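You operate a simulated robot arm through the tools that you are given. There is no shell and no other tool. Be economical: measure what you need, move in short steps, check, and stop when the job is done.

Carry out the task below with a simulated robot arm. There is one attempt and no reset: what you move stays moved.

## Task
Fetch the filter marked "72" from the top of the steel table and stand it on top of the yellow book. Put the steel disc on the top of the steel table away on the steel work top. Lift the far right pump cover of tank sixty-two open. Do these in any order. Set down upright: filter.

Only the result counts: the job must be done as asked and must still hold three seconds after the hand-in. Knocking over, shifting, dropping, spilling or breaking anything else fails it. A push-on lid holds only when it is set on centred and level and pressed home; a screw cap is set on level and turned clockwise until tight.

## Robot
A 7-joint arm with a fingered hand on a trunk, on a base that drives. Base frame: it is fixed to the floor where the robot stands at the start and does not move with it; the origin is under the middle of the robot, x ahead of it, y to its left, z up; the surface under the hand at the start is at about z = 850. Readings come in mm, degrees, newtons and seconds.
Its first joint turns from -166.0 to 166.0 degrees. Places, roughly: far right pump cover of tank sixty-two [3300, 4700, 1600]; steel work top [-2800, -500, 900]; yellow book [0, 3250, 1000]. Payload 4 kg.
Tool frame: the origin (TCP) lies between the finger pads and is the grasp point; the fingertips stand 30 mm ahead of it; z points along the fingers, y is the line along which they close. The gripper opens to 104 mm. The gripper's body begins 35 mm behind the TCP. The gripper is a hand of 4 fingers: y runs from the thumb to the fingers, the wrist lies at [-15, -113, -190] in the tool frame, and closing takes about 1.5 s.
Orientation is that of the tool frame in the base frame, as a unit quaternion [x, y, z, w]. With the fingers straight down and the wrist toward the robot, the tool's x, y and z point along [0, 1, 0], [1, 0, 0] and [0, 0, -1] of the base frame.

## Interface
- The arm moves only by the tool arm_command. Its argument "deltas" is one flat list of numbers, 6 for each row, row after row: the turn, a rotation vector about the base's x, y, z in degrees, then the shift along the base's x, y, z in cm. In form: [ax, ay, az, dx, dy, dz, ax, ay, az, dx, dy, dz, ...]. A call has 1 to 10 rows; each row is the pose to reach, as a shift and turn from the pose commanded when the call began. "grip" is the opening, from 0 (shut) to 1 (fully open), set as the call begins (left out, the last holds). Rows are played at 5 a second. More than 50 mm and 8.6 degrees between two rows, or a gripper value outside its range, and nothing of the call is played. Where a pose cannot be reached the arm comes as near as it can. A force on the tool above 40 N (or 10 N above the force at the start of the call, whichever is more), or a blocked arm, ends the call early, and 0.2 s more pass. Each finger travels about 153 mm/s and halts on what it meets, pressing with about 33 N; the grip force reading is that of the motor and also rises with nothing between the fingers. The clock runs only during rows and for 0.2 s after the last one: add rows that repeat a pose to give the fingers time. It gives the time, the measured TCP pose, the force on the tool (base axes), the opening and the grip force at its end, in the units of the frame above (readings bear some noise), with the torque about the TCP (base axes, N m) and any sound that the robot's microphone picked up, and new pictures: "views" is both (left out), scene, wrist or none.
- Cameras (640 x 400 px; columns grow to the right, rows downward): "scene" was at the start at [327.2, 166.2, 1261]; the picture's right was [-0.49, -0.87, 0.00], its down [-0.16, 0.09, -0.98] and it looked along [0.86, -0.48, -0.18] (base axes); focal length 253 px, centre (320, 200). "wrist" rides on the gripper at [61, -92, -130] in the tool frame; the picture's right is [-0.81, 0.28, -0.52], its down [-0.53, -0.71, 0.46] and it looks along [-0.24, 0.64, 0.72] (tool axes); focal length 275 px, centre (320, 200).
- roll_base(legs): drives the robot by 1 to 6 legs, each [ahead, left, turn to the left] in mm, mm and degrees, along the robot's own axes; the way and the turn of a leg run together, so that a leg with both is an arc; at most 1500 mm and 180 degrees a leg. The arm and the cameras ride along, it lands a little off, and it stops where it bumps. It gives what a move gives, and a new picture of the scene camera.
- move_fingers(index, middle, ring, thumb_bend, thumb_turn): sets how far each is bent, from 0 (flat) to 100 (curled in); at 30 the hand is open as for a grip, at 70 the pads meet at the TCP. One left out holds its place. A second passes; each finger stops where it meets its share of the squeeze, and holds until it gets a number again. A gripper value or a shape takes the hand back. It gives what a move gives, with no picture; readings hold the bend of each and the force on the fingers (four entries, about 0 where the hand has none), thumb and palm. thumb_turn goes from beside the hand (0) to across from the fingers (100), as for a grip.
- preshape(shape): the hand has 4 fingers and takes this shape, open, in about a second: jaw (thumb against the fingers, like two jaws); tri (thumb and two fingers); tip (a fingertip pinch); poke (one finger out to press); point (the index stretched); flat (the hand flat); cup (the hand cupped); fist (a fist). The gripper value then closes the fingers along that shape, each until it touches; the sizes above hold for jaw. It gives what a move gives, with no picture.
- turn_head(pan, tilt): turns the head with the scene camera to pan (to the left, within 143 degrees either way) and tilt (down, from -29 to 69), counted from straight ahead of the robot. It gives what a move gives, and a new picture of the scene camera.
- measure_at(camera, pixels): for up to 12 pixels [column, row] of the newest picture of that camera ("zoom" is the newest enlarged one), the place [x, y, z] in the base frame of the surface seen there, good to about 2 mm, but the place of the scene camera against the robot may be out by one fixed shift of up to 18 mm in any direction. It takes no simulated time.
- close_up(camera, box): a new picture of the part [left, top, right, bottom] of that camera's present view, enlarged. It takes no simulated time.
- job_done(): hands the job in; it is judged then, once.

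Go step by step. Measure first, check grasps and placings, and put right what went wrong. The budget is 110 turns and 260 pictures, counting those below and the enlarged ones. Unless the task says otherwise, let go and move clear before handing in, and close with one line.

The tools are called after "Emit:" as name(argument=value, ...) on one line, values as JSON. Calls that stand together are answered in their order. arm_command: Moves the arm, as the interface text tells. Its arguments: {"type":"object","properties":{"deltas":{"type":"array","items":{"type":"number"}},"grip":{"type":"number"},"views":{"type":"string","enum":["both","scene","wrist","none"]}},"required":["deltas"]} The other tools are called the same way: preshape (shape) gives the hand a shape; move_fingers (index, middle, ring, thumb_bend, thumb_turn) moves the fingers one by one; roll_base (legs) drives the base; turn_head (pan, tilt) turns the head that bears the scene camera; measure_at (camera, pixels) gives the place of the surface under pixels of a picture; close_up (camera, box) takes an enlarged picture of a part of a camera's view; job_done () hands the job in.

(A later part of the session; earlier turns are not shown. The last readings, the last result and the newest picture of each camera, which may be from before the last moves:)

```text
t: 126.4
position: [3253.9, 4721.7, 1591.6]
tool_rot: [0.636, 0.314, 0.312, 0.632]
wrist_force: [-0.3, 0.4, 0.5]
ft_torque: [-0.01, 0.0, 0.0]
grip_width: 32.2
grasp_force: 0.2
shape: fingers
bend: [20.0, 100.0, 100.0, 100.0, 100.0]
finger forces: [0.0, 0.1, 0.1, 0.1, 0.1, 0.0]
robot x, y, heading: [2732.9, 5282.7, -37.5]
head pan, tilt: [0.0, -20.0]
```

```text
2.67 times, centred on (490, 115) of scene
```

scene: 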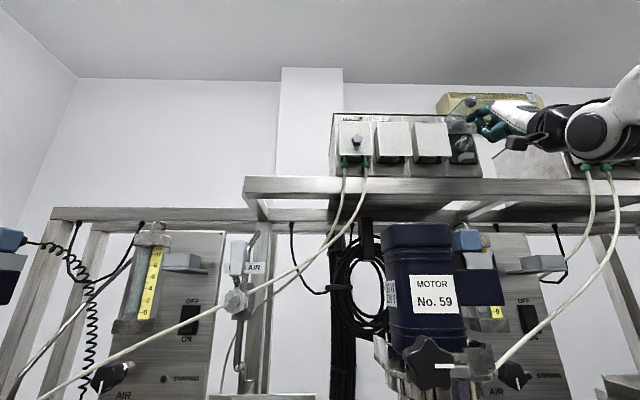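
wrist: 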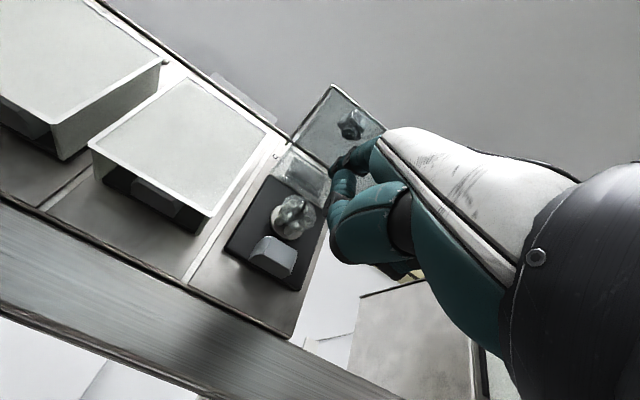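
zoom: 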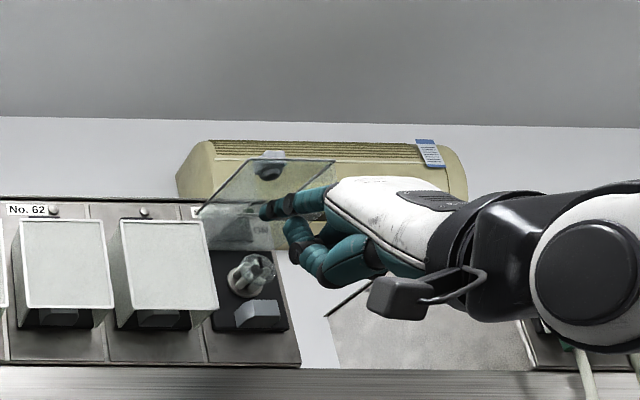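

No finger force and the cover stays in place — it holds open. Lower further and back out, then verify.

Emit:
arm_command(deltas=[0, 0, 0, 0, 0, -2, 0, 0, 0, -0.4, 0.3, -4, 0, 0, 0, -2, 1.5, -6, 0, 0, 0, -5, 3.7, -6, 0, 0, 0, -8, 5.9, -6, 0, 0, 0, -11, 8.1, -6])

Emit:
close_up(camera="scene", box=[400, 40, 580, 190])

```text
t: 127.8
position: [3143.4, 4802.6, 1530.4]
tool_rot: [0.637, 0.313, 0.311, 0.632]
wrist_force: [0.0, -0.1, 1.7]
ft_torque: [-0.01, -0.01, -0.01]
grip_width: 32.4
grasp_force: 0.0
shape: fingers
bend: [20.0, 100.0, 100.0, 100.0, 100.0]
finger forces: [0.0, 0.0, 0.0, 0.0, 0.1, 0.0]
robot x, y, heading: [2733.2, 5286.5, -37.5]
head pan, tilt: [0.0, -20.0]
```

scene: 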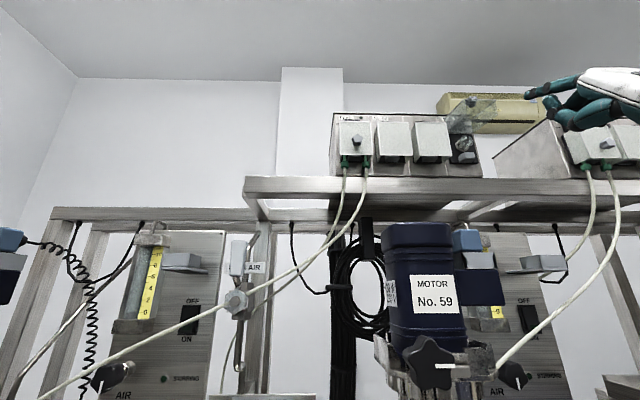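
wrist: 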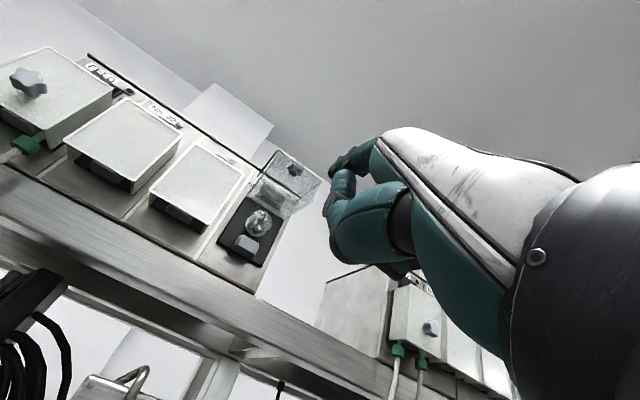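

```text
2.67 times, centred on (490, 115) of scene
```

zoom: 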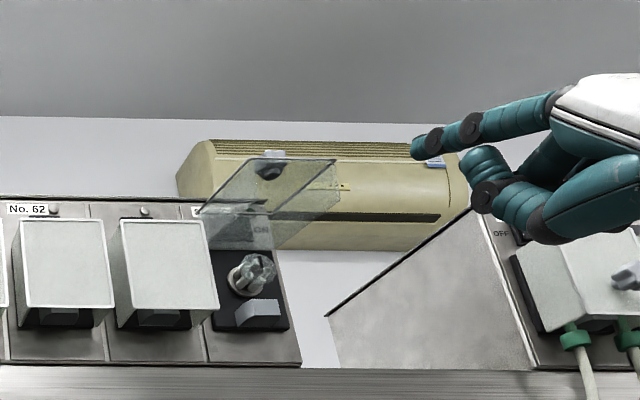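

The cover stays open by itself. Back away, turn to face back down the aisle and put the hand back in jaw shape.

Emit:
roll_base(legs=[[-120, 0, 0], [0, 0, -89]])

Emit:
preshape(shape="jaw")

```text
t: 132.9
position: [2150.8, 4957.1, 1531.6]
tool_rot: [0.671, -0.233, -0.231, 0.666]
wrist_force: [-0.3, 0.1, -0.2]
ft_torque: [-0.02, -0.01, -0.01]
grip_width: 32.3
grasp_force: 0.1
shape: fingers
bend: [20.0, 100.0, 100.0, 100.0, 100.0]
finger forces: [0.1, 0.0, 0.0, 0.0, 0.0, 0.0]
robot x, y, heading: [2640.6, 5359.8, -128.0]
head pan, tilt: [0.0, -20.0]
```

scene: 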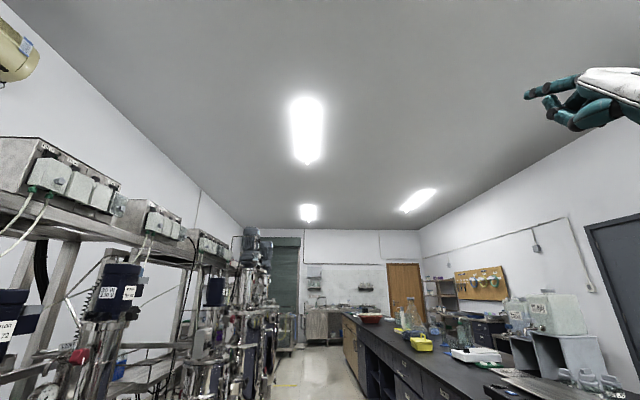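

```text
t: 133.8
position: [2151.1, 4956.9, 1532.2]
tool_rot: [0.671, -0.233, -0.23, 0.665]
wrist_force: [0.7, 0.3, 0.5]
ft_torque: [0.03, 0.02, -0.04]
grip_width: 103.6
grasp_force: 0.3
shape: jaw
bend: [30.0, 30.0, 30.0, 30.0, 98.0]
finger forces: [0.1, 0.0, 0.1, 0.1, 0.0, 0.1]
robot x, y, heading: [2637.2, 5356.8, -128.0]
head pan, tilt: [0.0, -20.0]
```

Down the aisle is clear. Pitch the tool back to straight down and lower it, then drive back.

Emit:
arm_command(deltas=[6.46, -5.05, 0, -0.3, -0.4, -2, 12.9, -10.1, 0, -0.6, -0.8, -4, 19.4, -15.1, 0, -0.9, -1.2, -6, 25.8, -20.2, 0, -1.2, -1.6, -8, 32.3, -25.2, 0, -1.5, -2, -10, 38.8, -30.3, 0, -1.8, -2.4, -12], views="none")

Emit:
arm_command(deltas=[6.46, -5.05, 0, -0.3, -0.4, -2, 12.9, -10.1, 0, -0.6, -0.8, -4, 19.4, -15.1, 0, -0.9, -1.2, -6, 25.8, -20.2, 0, -1.2, -1.6, -8, 32.1, -25.1, 0, -1.5, -2, -10], views="none")

Emit:
roll_base(legs=[[0, 0, 1.7], [1500, 0, 0], [1500, 0, 0], [1400, 0, 0]])

```text
t: 135.2
position: [2131.7, 4934.6, 1412.0]
tool_rot: [0.888, -0.306, -0.113, 0.325]
wrist_force: [-0.5, -0.3, 0.3]
ft_torque: [-0.01, -0.03, -0.01]
grip_width: 103.7
grasp_force: 0.0
shape: jaw
bend: [30.0, 30.0, 30.0, 30.0, 98.0]
finger forces: [0.0, 0.1, 0.1, 0.0, 0.1, 0.0]
robot x, y, heading: [2637.1, 5358.2, -128.2]
head pan, tilt: [0.0, -20.0]
```

```text
t: 136.4
position: [2117.6, 4914.7, 1311.1]
tool_rot: [0.946, -0.325, 0.0, -0.005]
wrist_force: [-0.1, -0.1, 0.3]
ft_torque: [-0.03, -0.02, 0.0]
grip_width: 103.7
grasp_force: 0.1
shape: jaw
bend: [30.0, 30.0, 30.0, 30.0, 98.0]
finger forces: [0.1, 0.0, 0.0, 0.1, 0.0, 0.0]
robot x, y, heading: [2637.0, 5361.1, -128.3]
head pan, tilt: [0.0, -20.0]
```

```text
t: 157.8
position: [-505.9, 1364.3, 1310.7]
tool_rot: [0.948, -0.317, 0.0, -0.004]
wrist_force: [0.1, -0.7, 0.7]
ft_torque: [0.0, -0.03, -0.01]
grip_width: 104.0
grasp_force: 0.1
shape: jaw
bend: [30.0, 30.0, 30.0, 30.0, 98.0]
finger forces: [0.0, 0.0, 0.0, 0.1, 0.0, 0.0]
robot x, y, heading: [5.5, 1815.9, -126.9]
head pan, tilt: [0.0, -20.0]
```

scene: 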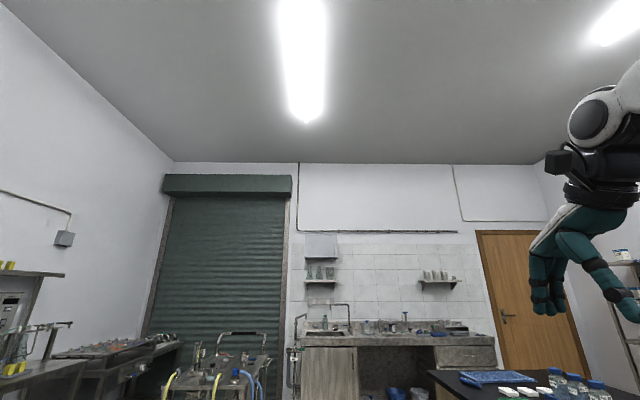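

Back near the start region. Drive diagonally to (−80,720), turn to heading 0, then strafe right to the filter-table stance.

Emit:
roll_base(legs=[[927, 592, 0], [0, 0, 127]])

Emit:
turn_head(pan=-10, tilt=30)

```text
t: 168.8
position: [594.5, 579.2, 1310.7]
tool_rot: [0.708, 0.706, -0.004, -0.001]
wrist_force: [0.6, 0.0, -0.3]
ft_torque: [0.0, -0.01, 0.0]
grip_width: 103.8
grasp_force: 0.0
shape: jaw
bend: [30.0, 30.0, 30.0, 30.0, 98.0]
finger forces: [0.0, 0.0, 0.1, 0.0, 0.0, 0.1]
robot x, y, heading: [-79.9, 717.9, -0.3]
head pan, tilt: [0.0, -20.0]
```

scene: 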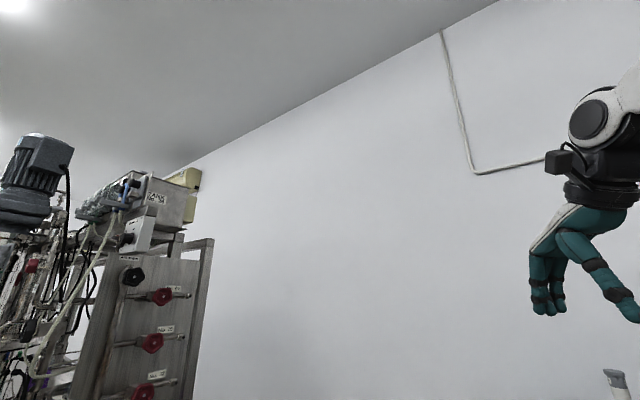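

```text
t: 169.9
position: [595.3, 578.3, 1311.3]
tool_rot: [0.708, 0.706, -0.005, -0.002]
wrist_force: [-0.6, 0.5, -0.5]
ft_torque: [0.0, 0.02, 0.03]
grip_width: 103.9
grasp_force: 0.0
shape: jaw
bend: [30.0, 30.0, 30.0, 30.0, 98.0]
finger forces: [0.0, 0.1, 0.0, 0.0, 0.0, 0.0]
robot x, y, heading: [-76.4, 715.7, -0.1]
head pan, tilt: [-10.0, 30.0]
```

scene: 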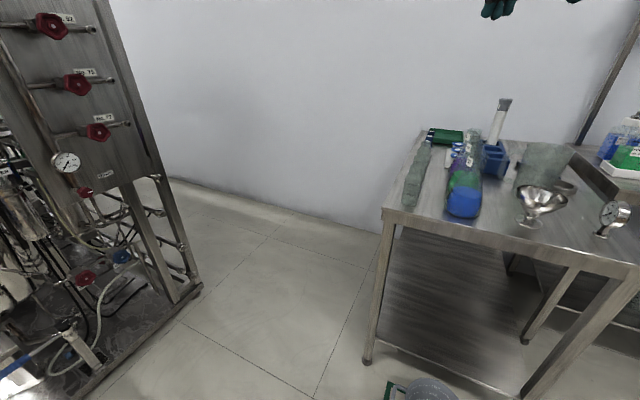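

Move the arm left 150 mm for bench clearance, then strafe right and go forward.

Emit:
arm_command(deltas=[0, 0, 3, 0.5, 4, -2, 0, 0, 6, 1, 8, -4, 0, 0, 9, 1.5, 12, -6, 0, 0, 12, 2, 15, -7], views="none")

Emit:
roll_base(legs=[[0, -833, 0], [165, 0, 0]])

Emit:
arm_command(deltas=[0, 0, 0, 0, 0, 0])

```text
t: 170.9
position: [612.6, 729.7, 1239.8]
tool_rot: [0.63, 0.776, -0.003, -0.001]
wrist_force: [0.1, 0.4, -0.9]
ft_torque: [0.01, 0.02, 0.0]
grip_width: 103.5
grasp_force: 0.1
shape: jaw
bend: [30.0, 30.0, 30.0, 30.0, 98.0]
finger forces: [0.1, 0.0, 0.0, 0.0, 0.1, 0.0]
robot x, y, heading: [-77.6, 719.6, -0.2]
head pan, tilt: [-10.0, 30.0]
```

```text
t: 176.4
position: [774.2, -117.3, 1240.3]
tool_rot: [0.635, 0.772, -0.005, -0.001]
wrist_force: [-0.2, 0.3, 0.2]
ft_torque: [-0.03, 0.02, -0.04]
grip_width: 103.7
grasp_force: 0.0
shape: jaw
bend: [30.0, 30.0, 30.0, 30.0, 98.0]
finger forces: [0.0, 0.0, 0.1, 0.0, 0.1, 0.1]
robot x, y, heading: [80.7, -121.4, -0.6]
head pan, tilt: [-10.0, 30.0]
```

scene: 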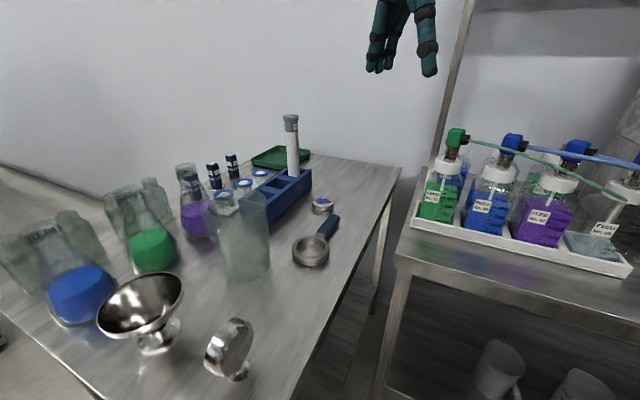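

```text
t: 176.8
position: [774.2, -117.6, 1240.3]
tool_rot: [0.635, 0.772, -0.005, -0.001]
wrist_force: [0.1, -0.6, -0.4]
ft_torque: [0.0, -0.01, 0.01]
grip_width: 103.6
grasp_force: 0.0
shape: jaw
bend: [30.0, 30.0, 30.0, 30.0, 98.0]
finger forces: [0.0, 0.0, 0.1, 0.0, 0.1, 0.1]
robot x, y, heading: [83.5, -123.6, -0.9]
head pan, tilt: [-10.0, 30.0]
```

scene: 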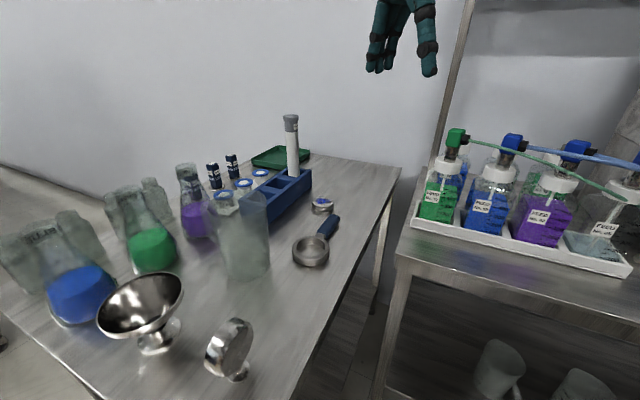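
wrist: 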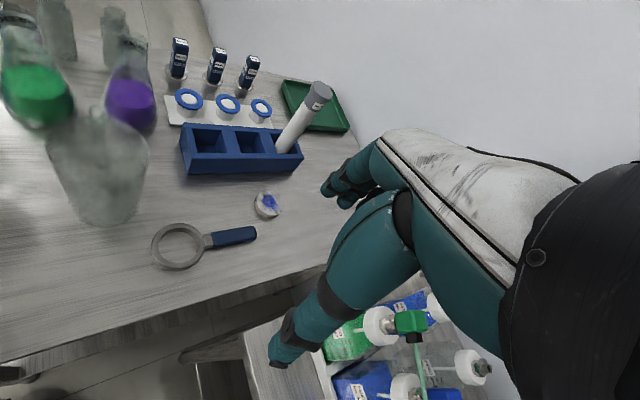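

Zooming to confirm the disc and to see the chrome item.

Emit:
close_up(camera="wrist", box=[220, 165, 310, 235])

Emit:
close_up(camera="scene", box=[190, 300, 270, 390])

Emit:
measure_at(camera="wrist", pixels=[[267, 205], [257, 207], [279, 206], [264, 195], [268, 215], [290, 225], [245, 235], [243, 190]])

```text
5.71 times, centred on (265, 200) of wrist
```

zoom: 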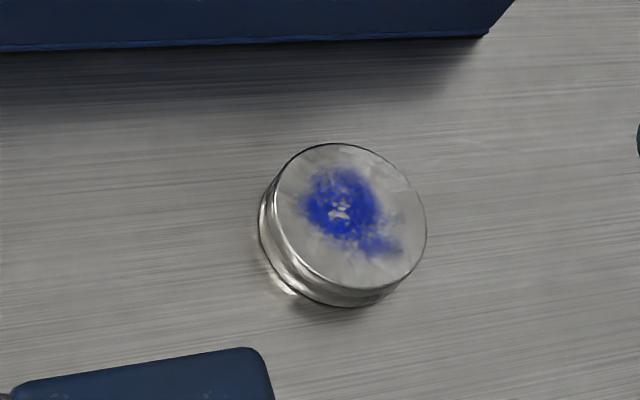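

```text
4.44 times, centred on (230, 345) of scene
```

zoom: 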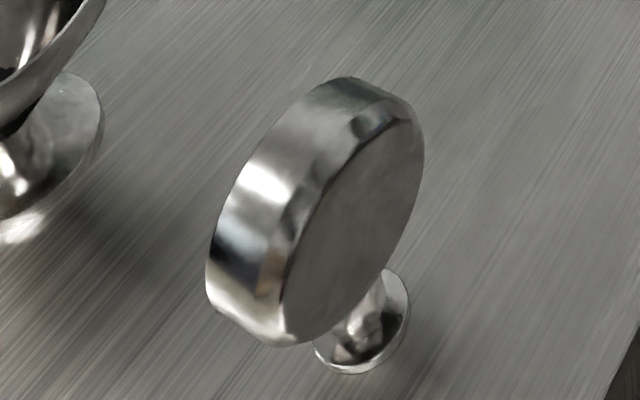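

```text
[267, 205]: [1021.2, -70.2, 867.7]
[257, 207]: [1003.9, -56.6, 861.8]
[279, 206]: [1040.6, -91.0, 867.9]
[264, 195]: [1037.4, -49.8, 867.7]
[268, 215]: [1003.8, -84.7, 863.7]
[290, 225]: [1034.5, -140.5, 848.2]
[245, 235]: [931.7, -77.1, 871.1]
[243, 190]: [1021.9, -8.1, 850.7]
```

That chrome item is a gauge; the puck is the steel disc. Fine-measure its centre and rim.

Emit:
measure_at(camera="wrist", pixels=[[270, 203], [259, 202], [281, 206], [269, 192], [272, 213], [262, 195], [280, 211]])

```text
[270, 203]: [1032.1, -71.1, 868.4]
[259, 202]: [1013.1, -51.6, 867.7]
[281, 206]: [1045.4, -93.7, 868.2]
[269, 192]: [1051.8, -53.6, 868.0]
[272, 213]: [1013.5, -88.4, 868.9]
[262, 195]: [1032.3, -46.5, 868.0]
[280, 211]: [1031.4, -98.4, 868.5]
```

Disc centre (1031,−72), radius 26, top 868, table ≈849. Rotate the jaw to close along the table's length (clear of rack and magnifier) and move above it.

Emit:
arm_command(deltas=[0, 0, -7.9, 4.3, 0.8, 0, 0, 0, -15.8, 8.6, 1.6, 0, 0, 0, -23.7, 12.9, 2.4, 0, 0, 0, -31.6, 17.2, 3.2, 0, 0, 0, -39.5, 21.5, 4, 0, 0, 0, -47.5, 25.7, 4.6, 0, 0, 0, -47.5, 25.7, 4.6, -4.5, 0, 0, -47.5, 25.7, 4.6, -9, 0, 0, -47.5, 25.7, 4.6, -13.5, 0, 0, -47.5, 25.7, 4.6, -18])

```text
t: 179.0
position: [1031.0, -71.5, 1058.7]
tool_rot: [0.892, 0.451, -0.003, -0.003]
wrist_force: [-0.6, 0.4, -0.3]
ft_torque: [0.03, -0.03, 0.01]
grip_width: 103.9
grasp_force: 0.1
shape: jaw
bend: [30.0, 30.0, 30.0, 30.0, 98.0]
finger forces: [0.1, 0.0, 0.0, 0.1, 0.1, 0.0]
robot x, y, heading: [86.0, -119.6, -0.7]
head pan, tilt: [-10.0, 30.0]
```

scene: 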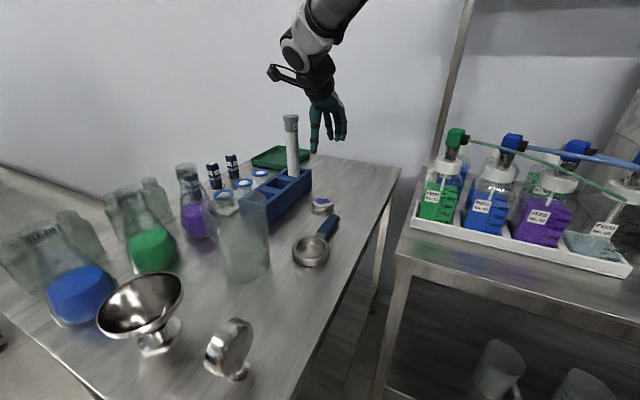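
wrist: 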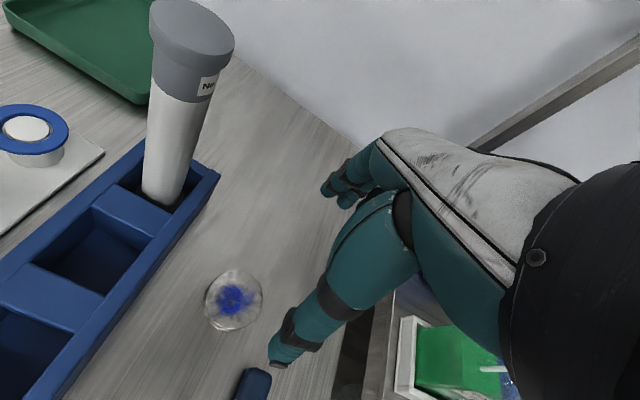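

Aligned. Check disc centre from this closer view, then go down.

Emit:
measure_at(camera="wrist", pixels=[[234, 298], [206, 297], [261, 300], [236, 270], [230, 328], [250, 375], [190, 300], [300, 300]])

Emit:
arm_command(deltas=[0, 0, 0, 0, 0, -4.5, 0, 0, 0, 0, 0, -9, 0, 0, 0, 0, 0, -12.5, 0, 0, 0, 0, 0, -12.5])

```text
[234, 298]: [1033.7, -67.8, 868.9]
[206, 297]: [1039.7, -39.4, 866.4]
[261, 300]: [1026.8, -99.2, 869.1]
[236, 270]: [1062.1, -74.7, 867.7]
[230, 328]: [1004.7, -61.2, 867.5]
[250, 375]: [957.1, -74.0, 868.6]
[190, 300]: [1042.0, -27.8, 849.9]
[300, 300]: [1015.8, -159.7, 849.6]
```

```text
t: 180.0
position: [1032.7, -67.8, 931.4]
tool_rot: [0.892, 0.452, -0.004, -0.003]
wrist_force: [0.1, -0.1, 0.1]
ft_torque: [0.02, 0.03, 0.02]
grip_width: 104.0
grasp_force: 0.0
shape: jaw
bend: [30.0, 30.0, 30.0, 30.0, 98.0]
finger forces: [0.0, 0.1, 0.0, 0.0, 0.0, 0.0]
robot x, y, heading: [84.9, -119.2, -0.8]
head pan, tilt: [-10.0, 30.0]
```

scene: 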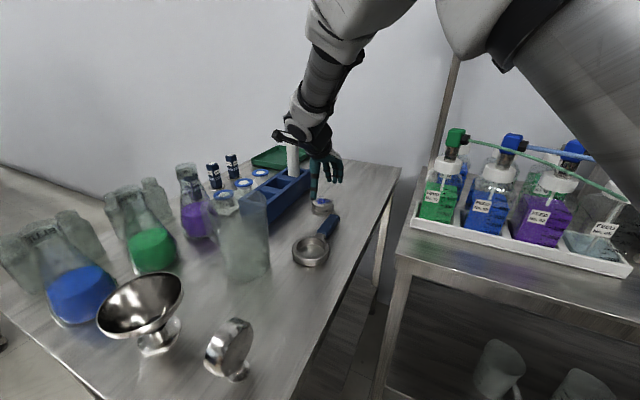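
wrist: 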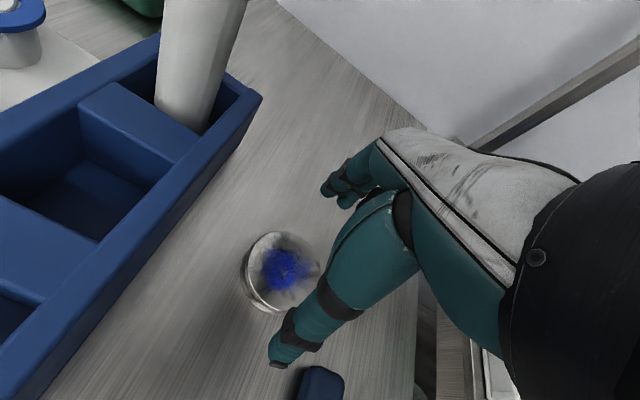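

Disc (Ø≈60) centred under the TCP. Lower 45 mm.

Emit:
arm_command(deltas=[0, 0, 0, 0, 0, -2, 0, 0, 0, 0, 0, -3.8, 0, 0, 0, 0, 0, -4.5, 0, 0, 0, 0, 0, -4.5])

```text
t: 181.0
position: [1033.3, -70.2, 889.3]
tool_rot: [0.892, 0.452, -0.004, -0.003]
wrist_force: [0.1, 0.3, -0.3]
ft_torque: [-0.02, 0.01, -0.02]
grip_width: 103.9
grasp_force: 0.0
shape: jaw
bend: [30.0, 30.0, 30.0, 30.0, 98.0]
finger forces: [0.1, 0.0, 0.0, 0.0, 0.1, 0.0]
robot x, y, heading: [84.4, -123.2, -0.7]
head pan, tilt: [-10.0, 30.0]
```

scene: 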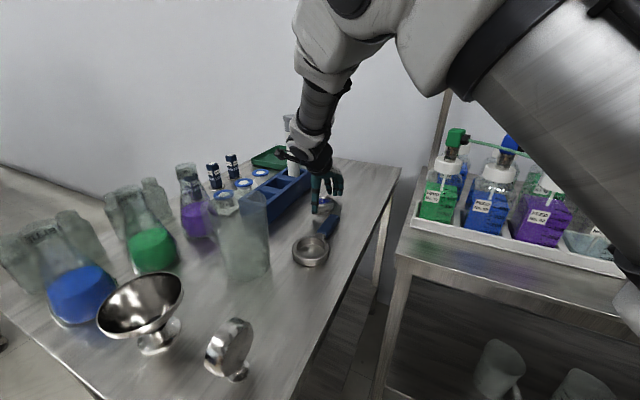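
wrist: 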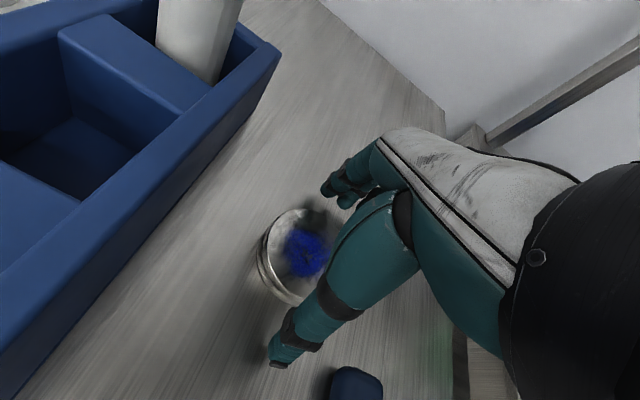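

Between the fingers. Lower 4 mm more and close.

Emit:
arm_command(deltas=[0, 0, 0, 0, 0, -0.5, 0, 0, 0, 0, 0, -0.5], views="none")

Emit:
arm_command(deltas=[0, 0, 0, 0, 0, 0, 0, 0, 0, 0, 0, 0, 0, 0, 0, 0, 0, 0, 0, 0, 0, 0, 0, 0, 0, 0, 0, 0, 0, 0, 0, 0, 0, 0, 0, 0, 0, 0, 0, 0, 0, 0], grip=0)

```text
t: 181.6
position: [1032.3, -71.5, 884.8]
tool_rot: [0.891, 0.453, -0.004, -0.003]
wrist_force: [0.0, 0.2, 0.8]
ft_torque: [0.03, -0.01, -0.02]
grip_width: 103.9
grasp_force: 0.0
shape: jaw
bend: [30.0, 30.0, 30.0, 30.0, 98.0]
finger forces: [0.0, 0.0, 0.0, 0.0, 0.0, 0.1]
robot x, y, heading: [85.2, -121.0, -0.6]
head pan, tilt: [-10.0, 30.0]
```

```text
t: 183.2
position: [1031.4, -70.8, 884.4]
tool_rot: [0.892, 0.452, -0.004, -0.002]
wrist_force: [-0.5, 1.1, -0.5]
ft_torque: [-0.03, -0.01, 0.0]
grip_width: 55.1
grasp_force: 32.9
shape: jaw
bend: [74.0, 43.0, 45.0, 69.0, 100.0]
finger forces: [18.7, 9.5, 0.0, 0.1, 28.9, 0.0]
robot x, y, heading: [84.8, -118.8, -0.9]
head pan, tilt: [-10.0, 30.0]
```

scene: 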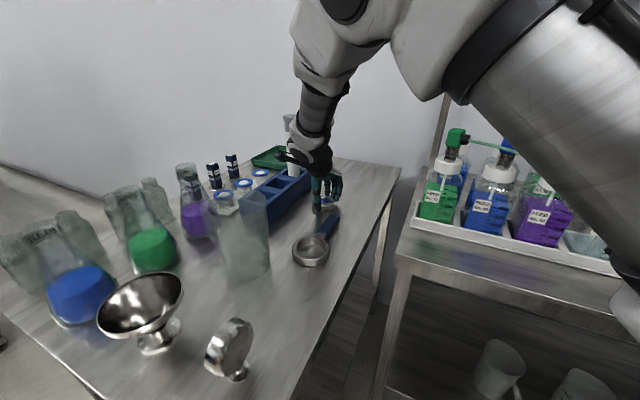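
wrist: 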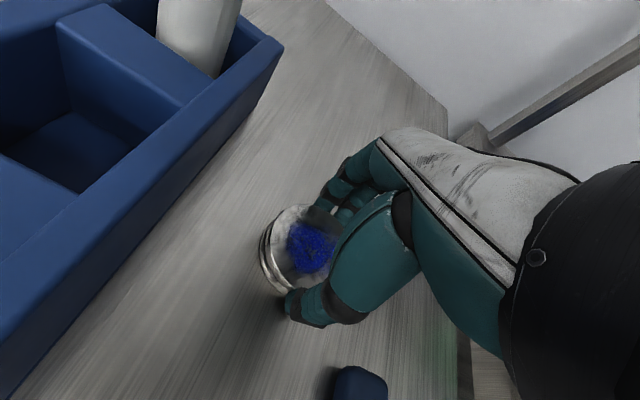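

Gripped at 55 mm width. Lift and check.

Emit:
arm_command(deltas=[0, 0, 0, 0, 0, 2, 0, 0, 0, 0, 0, 5, 0, 0, 0, 0, 0, 9, 0, 0, 0, 0, 0, 13.5, 0, 0, 0, 0, 0, 18, 0, 0, 0, 0, 0, 22.5, 0, 0, 0, 0, 0, 27])

```text
t: 184.8
position: [1031.7, -71.9, 1154.0]
tool_rot: [0.892, 0.452, -0.004, -0.003]
wrist_force: [1.2, 0.2, -2.4]
ft_torque: [-0.03, 0.02, -0.01]
grip_width: 54.9
grasp_force: 33.0
shape: jaw
bend: [74.0, 43.0, 45.0, 69.0, 100.0]
finger forces: [18.9, 9.8, 0.0, 0.1, 29.1, 0.0]
robot x, y, heading: [86.9, -117.5, -0.8]
head pan, tilt: [-10.0, 30.0]
```

scene: 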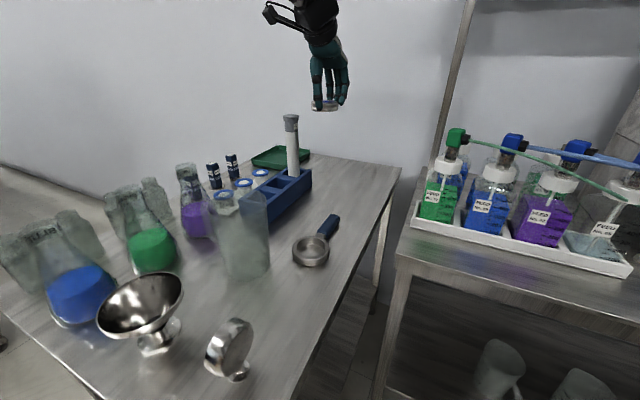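
wrist: 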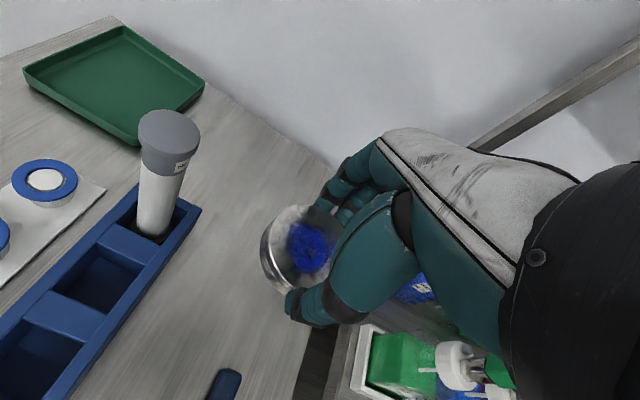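

Disc is held firmly. Raise/retract, then look toward the sink counter to plan the route.

Emit:
arm_command(deltas=[0, 0, 0, 0, 0, 4.5, 0, 0, 5, -4.2, 0, 6, 0, 0, 10, -8.4, 0, 7, 0, 0, 15, -12.6, 0, 8, 0, 0, 20, -16.8, 0, 9, 0, 0, 25, -21, 0, 9, 0, 0, 30, -25.2, 0, 9, 0, 0, 36, -29.4, 0, 9], views="none")

Emit:
roll_base(legs=[[-160, 0, 0], [0, 830, 0]])

Emit:
turn_head(pan=143, tilt=15)

Emit:
turn_head(pan=-143, tilt=20)

```text
t: 186.6
position: [737.7, -71.6, 1244.1]
tool_rot: [0.708, 0.706, -0.005, -0.001]
wrist_force: [0.2, 0.5, -3.0]
ft_torque: [0.02, 0.04, -0.01]
grip_width: 55.1
grasp_force: 32.6
shape: jaw
bend: [74.0, 43.0, 45.0, 69.0, 100.0]
finger forces: [19.0, 9.9, 0.1, 0.1, 29.0, 0.0]
robot x, y, heading: [84.9, -117.8, -0.9]
head pan, tilt: [-10.0, 30.0]
```

```text
t: 192.0
position: [586.3, 746.3, 1245.2]
tool_rot: [0.708, 0.706, -0.005, -0.001]
wrist_force: [0.9, 0.6, -2.6]
ft_torque: [0.0, 0.05, 0.0]
grip_width: 55.0
grasp_force: 33.0
shape: jaw
bend: [74.0, 43.0, 45.0, 69.0, 100.0]
finger forces: [19.1, 9.8, 0.0, 0.0, 29.1, 0.0]
robot x, y, heading: [-66.8, 697.5, -0.8]
head pan, tilt: [-10.0, 30.0]
```

scene: 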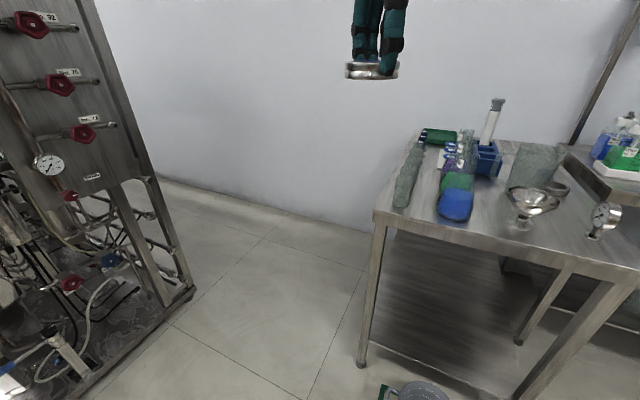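

```text
t: 194.4
position: [585.3, 746.8, 1246.5]
tool_rot: [0.708, 0.706, -0.004, -0.001]
wrist_force: [-0.2, -0.2, -1.4]
ft_torque: [-0.01, 0.01, -0.03]
grip_width: 55.1
grasp_force: 33.0
shape: jaw
bend: [74.0, 43.0, 45.0, 69.0, 100.0]
finger forces: [19.0, 9.8, 0.0, 0.0, 29.0, 0.0]
robot x, y, heading: [-68.2, 698.0, -0.7]
head pan, tilt: [143.0, 15.0]
```

scene: 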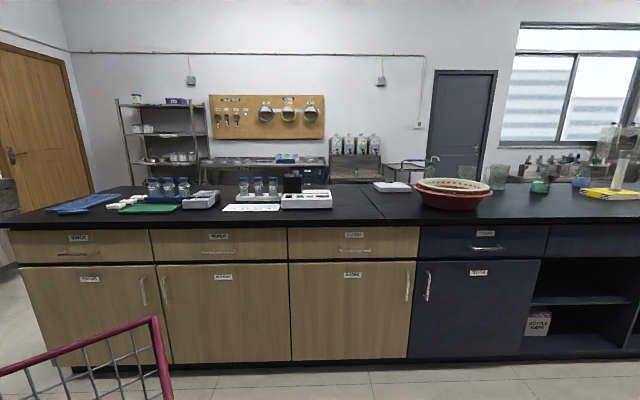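

```text
t: 198.3
position: [585.9, 745.8, 1246.0]
tool_rot: [0.708, 0.706, -0.005, -0.001]
wrist_force: [0.7, 0.4, -2.8]
ft_torque: [-0.03, 0.02, -0.01]
grip_width: 55.0
grasp_force: 33.3
shape: jaw
bend: [74.0, 43.0, 45.0, 69.0, 100.0]
finger forces: [19.0, 9.8, 0.0, 0.0, 29.1, 0.1]
robot x, y, heading: [-73.3, 691.7, -0.7]
head pan, tilt: [-143.0, 20.0]
```

scene: 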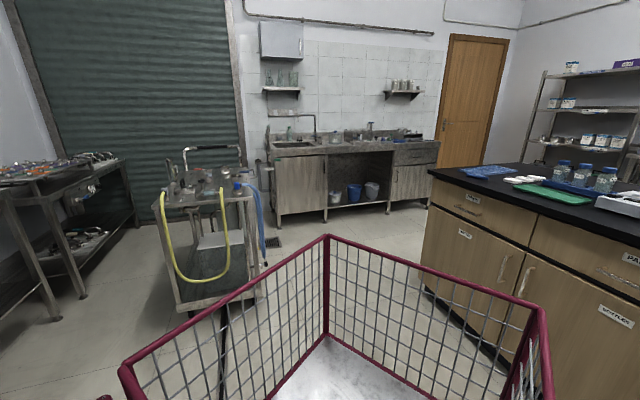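

Measure the counter, island end, and trolley extents.

Emit:
measure_at(camera="scene", pixels=[[276, 222], [390, 212], [278, 157], [436, 143], [350, 148], [422, 285], [432, 180], [265, 262], [180, 310], [255, 195], [275, 243], [405, 140]])

Emit:
close_up(camera="scene", box=[250, 100, 450, 220])

```text
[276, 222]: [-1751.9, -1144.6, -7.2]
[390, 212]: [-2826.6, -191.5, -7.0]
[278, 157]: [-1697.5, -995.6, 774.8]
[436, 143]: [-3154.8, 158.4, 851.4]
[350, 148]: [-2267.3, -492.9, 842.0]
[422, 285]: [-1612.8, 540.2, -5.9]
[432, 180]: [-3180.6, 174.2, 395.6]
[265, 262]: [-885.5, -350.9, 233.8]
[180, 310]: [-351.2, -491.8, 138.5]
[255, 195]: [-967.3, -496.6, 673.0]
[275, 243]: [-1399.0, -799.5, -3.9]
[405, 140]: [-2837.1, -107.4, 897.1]
```

```text
3.20 times, centred on (350, 160) of scene
```

zoom: 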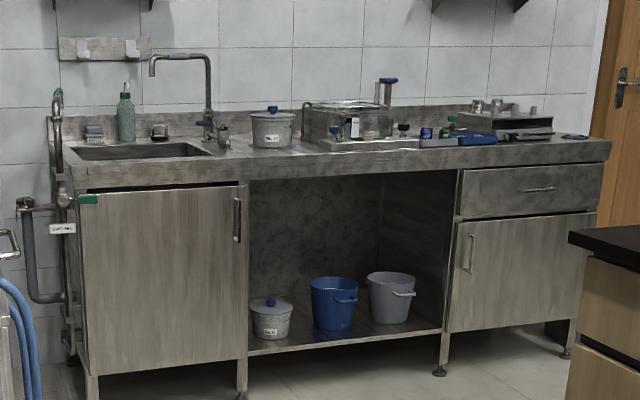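

Route: turn to heading −128°, pass between trolley and island end, and stop before the counter.

Emit:
roll_base(legs=[[0, 0, -127.7], [976, -452, 0], [500, 0, 0]])

Emit:
turn_head(pan=0, tilt=30)

```text
t: 211.8
position: [-1766.9, -657.4, 1244.7]
tool_rot: [0.938, -0.346, -0.001, -0.005]
wrist_force: [0.6, 0.3, -3.5]
ft_torque: [0.01, 0.0, 0.03]
grip_width: 54.3
grasp_force: 33.3
shape: jaw
bend: [74.0, 43.0, 45.0, 70.0, 100.0]
finger forces: [18.8, 9.8, 0.0, 0.0, 28.6, 0.1]
robot x, y, heading: [-1380.4, -126.3, -131.0]
head pan, tilt: [-143.0, 20.0]
```

scene: 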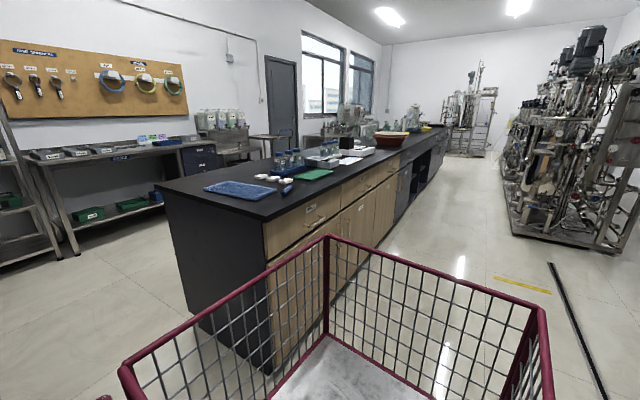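

```text
t: 214.1
position: [-1766.2, -658.7, 1245.8]
tool_rot: [0.938, -0.346, -0.001, -0.005]
wrist_force: [-1.1, -0.5, -1.8]
ft_torque: [0.0, -0.01, 0.01]
grip_width: 54.3
grasp_force: 33.4
shape: jaw
bend: [74.0, 43.0, 45.0, 70.0, 100.0]
finger forces: [18.8, 9.7, 0.1, 0.1, 28.5, 0.0]
robot x, y, heading: [-1382.5, -125.9, -131.0]
head pan, tilt: [0.0, 30.0]
```

scene: 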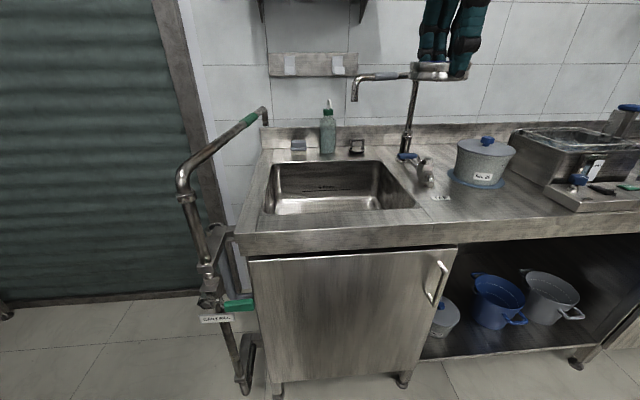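

The counter top is free in front of the pot around (465,212). Measure it and its neighbours.

Emit:
measure_at(camera="scene", pixels=[[465, 212], [430, 215], [510, 215], [480, 188], [426, 175], [415, 90], [560, 195], [500, 232], [440, 237], [440, 195], [480, 145], [410, 205]])

Emit:
close_up(camera="scene", box=[380, 130, 580, 260])

Emit:
turn_head(pan=-45, tilt=30)

```text
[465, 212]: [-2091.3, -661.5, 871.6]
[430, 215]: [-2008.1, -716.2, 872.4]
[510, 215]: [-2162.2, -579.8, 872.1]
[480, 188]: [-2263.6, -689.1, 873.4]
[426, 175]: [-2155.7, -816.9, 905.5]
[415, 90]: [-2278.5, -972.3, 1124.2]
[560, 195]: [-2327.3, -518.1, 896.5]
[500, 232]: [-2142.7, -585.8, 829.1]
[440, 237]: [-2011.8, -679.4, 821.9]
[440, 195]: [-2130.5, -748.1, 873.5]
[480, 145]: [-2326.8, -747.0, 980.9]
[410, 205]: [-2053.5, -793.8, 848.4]
```

```text
3.08 times, centred on (480, 195) of scene
```

zoom: 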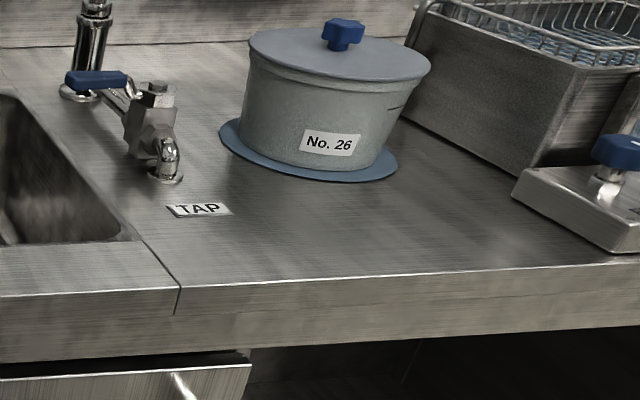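

```text
t: 215.2
position: [-1766.5, -658.7, 1245.8]
tool_rot: [0.938, -0.346, -0.001, -0.005]
wrist_force: [-0.2, -0.2, -2.0]
ft_torque: [0.01, 0.0, -0.01]
grip_width: 54.2
grasp_force: 33.2
shape: jaw
bend: [74.0, 43.0, 45.0, 70.0, 100.0]
finger forces: [18.9, 9.7, 0.1, 0.1, 28.5, 0.1]
robot x, y, heading: [-1382.3, -129.0, -131.0]
head pan, tilt: [-45.0, 30.0]
```

scene: 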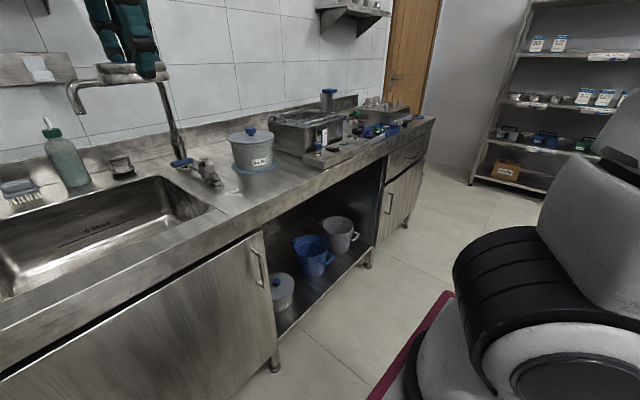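

Spot S≈(−2172,−681) on the work top (z≈879), left-front of the pot and clear of tap label, is already in reach (662 mm from arm base). Move above it.

Emit:
arm_command(deltas=[0, 0, 0, -4.5, -0.3, 0, 0, 0, 0, -9, -0.5, 0, 0, 0, 0, -13.5, -0.8, 0, 0, 0, 0, -18, -1, 0, 0, 0, 0, -22.5, -1.3, 0, 0, 0, 0, -27, -1.5, 0, 0, 0, 0, -31.5, -1.8, 0, 0, 0, 0, -36, -2, 0, 0, 0, 0, -40.5, -2.3, -2, 0, 0, 0, -40.5, -2.3, -6])

Emit:
turn_head(pan=-20, tilt=30)

```text
t: 217.4
position: [-2169.9, -680.4, 1189.0]
tool_rot: [0.938, -0.346, -0.001, -0.005]
wrist_force: [1.1, 0.1, -2.1]
ft_torque: [-0.02, 0.02, 0.0]
grip_width: 54.2
grasp_force: 33.3
shape: jaw
bend: [74.0, 43.0, 45.0, 70.0, 100.0]
finger forces: [18.8, 9.9, 0.0, 0.0, 28.7, 0.0]
robot x, y, heading: [-1379.5, -126.0, -130.9]
head pan, tilt: [-45.0, 30.0]
```

scene: 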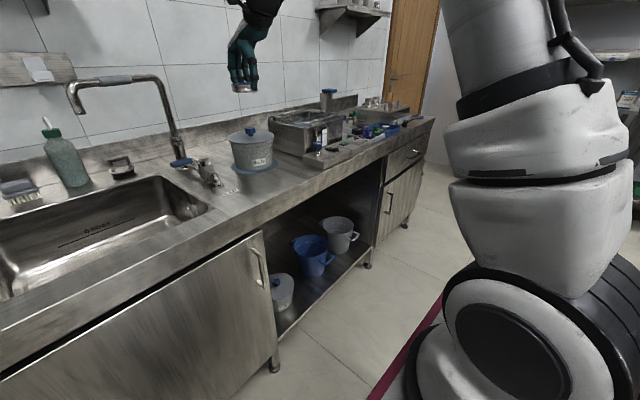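
wrist: 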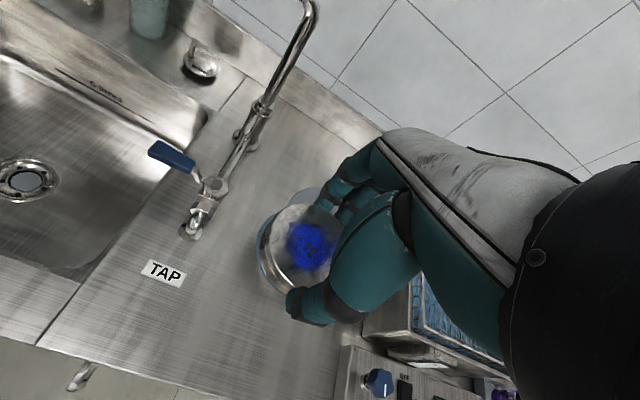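

```text
t: 218.3
position: [-2170.9, -680.5, 1188.4]
tool_rot: [0.938, -0.346, -0.001, -0.005]
wrist_force: [0.3, -0.6, -2.3]
ft_torque: [0.04, -0.04, 0.02]
grip_width: 54.0
grasp_force: 33.1
shape: jaw
bend: [74.0, 43.0, 45.0, 70.0, 100.0]
finger forces: [18.8, 9.9, 0.0, 0.1, 28.7, 0.0]
robot x, y, heading: [-1379.7, -122.3, -130.8]
head pan, tilt: [-20.0, 30.0]
```

scene: 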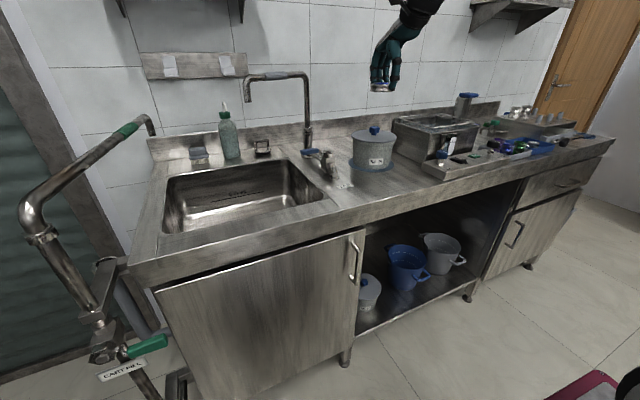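

Measure the top and label from the wrist camera to confirm the landing spot under TCP (−2171,−680).

Emit:
measure_at(camera="wrist", pixels=[[165, 273], [220, 300], [250, 340], [200, 380], [235, 250], [320, 375], [350, 370], [310, 192], [60, 345], [290, 345], [300, 215]])

```text
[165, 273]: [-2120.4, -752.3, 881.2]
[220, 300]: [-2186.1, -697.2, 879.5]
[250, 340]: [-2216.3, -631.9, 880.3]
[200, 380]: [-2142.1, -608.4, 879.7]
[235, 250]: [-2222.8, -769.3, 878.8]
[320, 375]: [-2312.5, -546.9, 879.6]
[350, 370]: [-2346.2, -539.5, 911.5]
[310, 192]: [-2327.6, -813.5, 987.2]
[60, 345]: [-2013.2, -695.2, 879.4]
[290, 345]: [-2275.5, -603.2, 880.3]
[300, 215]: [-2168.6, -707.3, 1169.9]
```

Spot is clear, top z=880; contact expected at TCP ≈915. Descend to 930.

Emit:
arm_command(deltas=[0, 0, 0, 0, 0, -4.5, 0, 0, 0, 0, 0, -9, 0, 0, 0, 0, 0, -13.5, 0, 0, 0, 0, 0, -18, 0, 0, 0, 0, 0, -22.5, 0, 0, 0, 0, 0, -25.8, 0, 0, 0, 0, 0, -25.8])

```text
t: 219.9
position: [-2170.7, -682.6, 928.7]
tool_rot: [0.938, -0.345, -0.001, -0.005]
wrist_force: [0.7, -0.1, -2.2]
ft_torque: [0.0, -0.03, 0.05]
grip_width: 54.0
grasp_force: 33.3
shape: jaw
bend: [74.0, 43.0, 45.0, 71.0, 100.0]
finger forces: [18.7, 9.9, 0.0, 0.0, 28.5, 0.1]
robot x, y, heading: [-1378.6, -123.7, -131.1]
head pan, tilt: [-20.0, 30.0]
```

scene: 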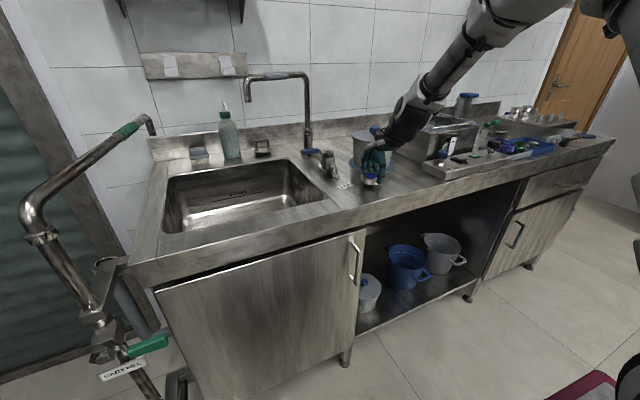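
wrist: 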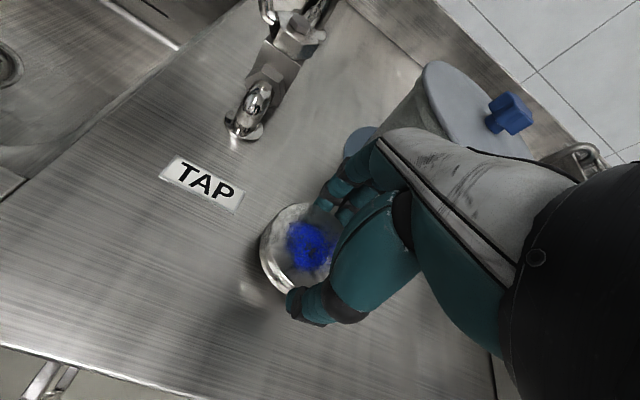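

Clear of pot and tap. Lower in small steps to contact.

Emit:
arm_command(deltas=[0, 0, 0, 0, 0, -0.5, 0, 0, 0, 0, 0, -0.9, 0, 0, 0, 0, 0, -1.2, 0, 0, 0, 0, 0, -1.4, 0, 0, 0, 0, 0, -1.4], views="none")

```text
t: 221.1
position: [-2170.6, -680.1, 913.9]
tool_rot: [0.938, -0.346, -0.001, -0.004]
wrist_force: [-0.5, 0.7, 7.4]
ft_torque: [-0.1, 0.06, 0.01]
grip_width: 54.4
grasp_force: 33.3
shape: jaw
bend: [74.0, 43.0, 45.0, 71.0, 100.0]
finger forces: [18.9, 10.2, 0.0, 0.1, 29.3, 0.0]
robot x, y, heading: [-1379.5, -124.2, -130.9]
head pan, tilt: [-20.0, 30.0]
```

Contact with ~7–9 N. Release and rise.

Emit:
arm_command(deltas=[0, 0, 0, 0, 0, 0.1, 0, 0, 0, 0, 0, 0.1, 0, 0, 0, 0, 0, 0.1, 0, 0, 0, 0, 0, 0.1, 0, 0, 0, 0, 0, 0.1, 0, 0, 0, 0, 0, 0.1], grip=1)

```text
t: 222.5
position: [-2170.0, -681.0, 915.3]
tool_rot: [0.938, -0.346, -0.001, -0.005]
wrist_force: [-0.5, -0.3, -0.2]
ft_torque: [0.01, 0.0, -0.03]
grip_width: 103.5
grasp_force: 0.0
shape: jaw
bend: [30.0, 30.0, 30.0, 30.0, 98.0]
finger forces: [0.0, 0.1, 0.0, 0.1, 0.1, 0.1]
robot x, y, heading: [-1384.1, -122.0, -130.9]
head pan, tilt: [-20.0, 30.0]
```

scene: 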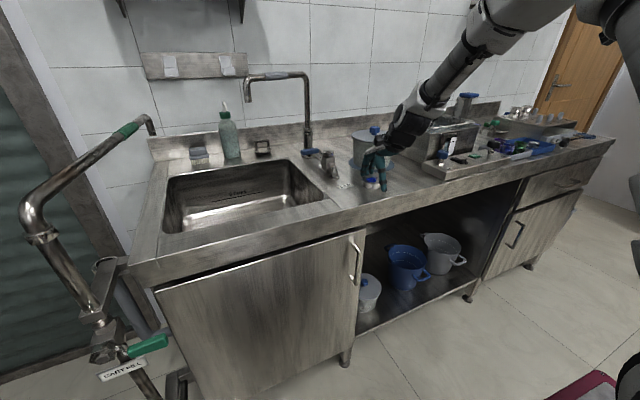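
wrist: 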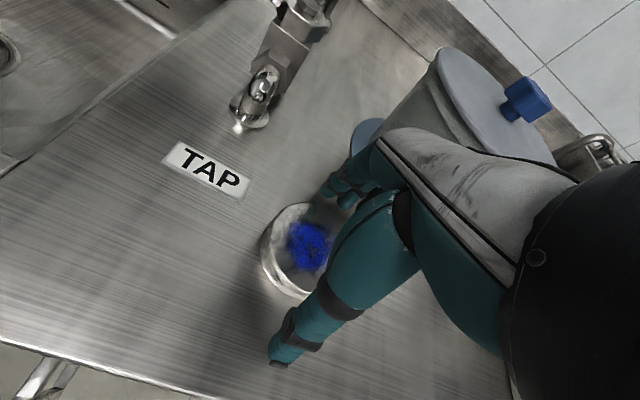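

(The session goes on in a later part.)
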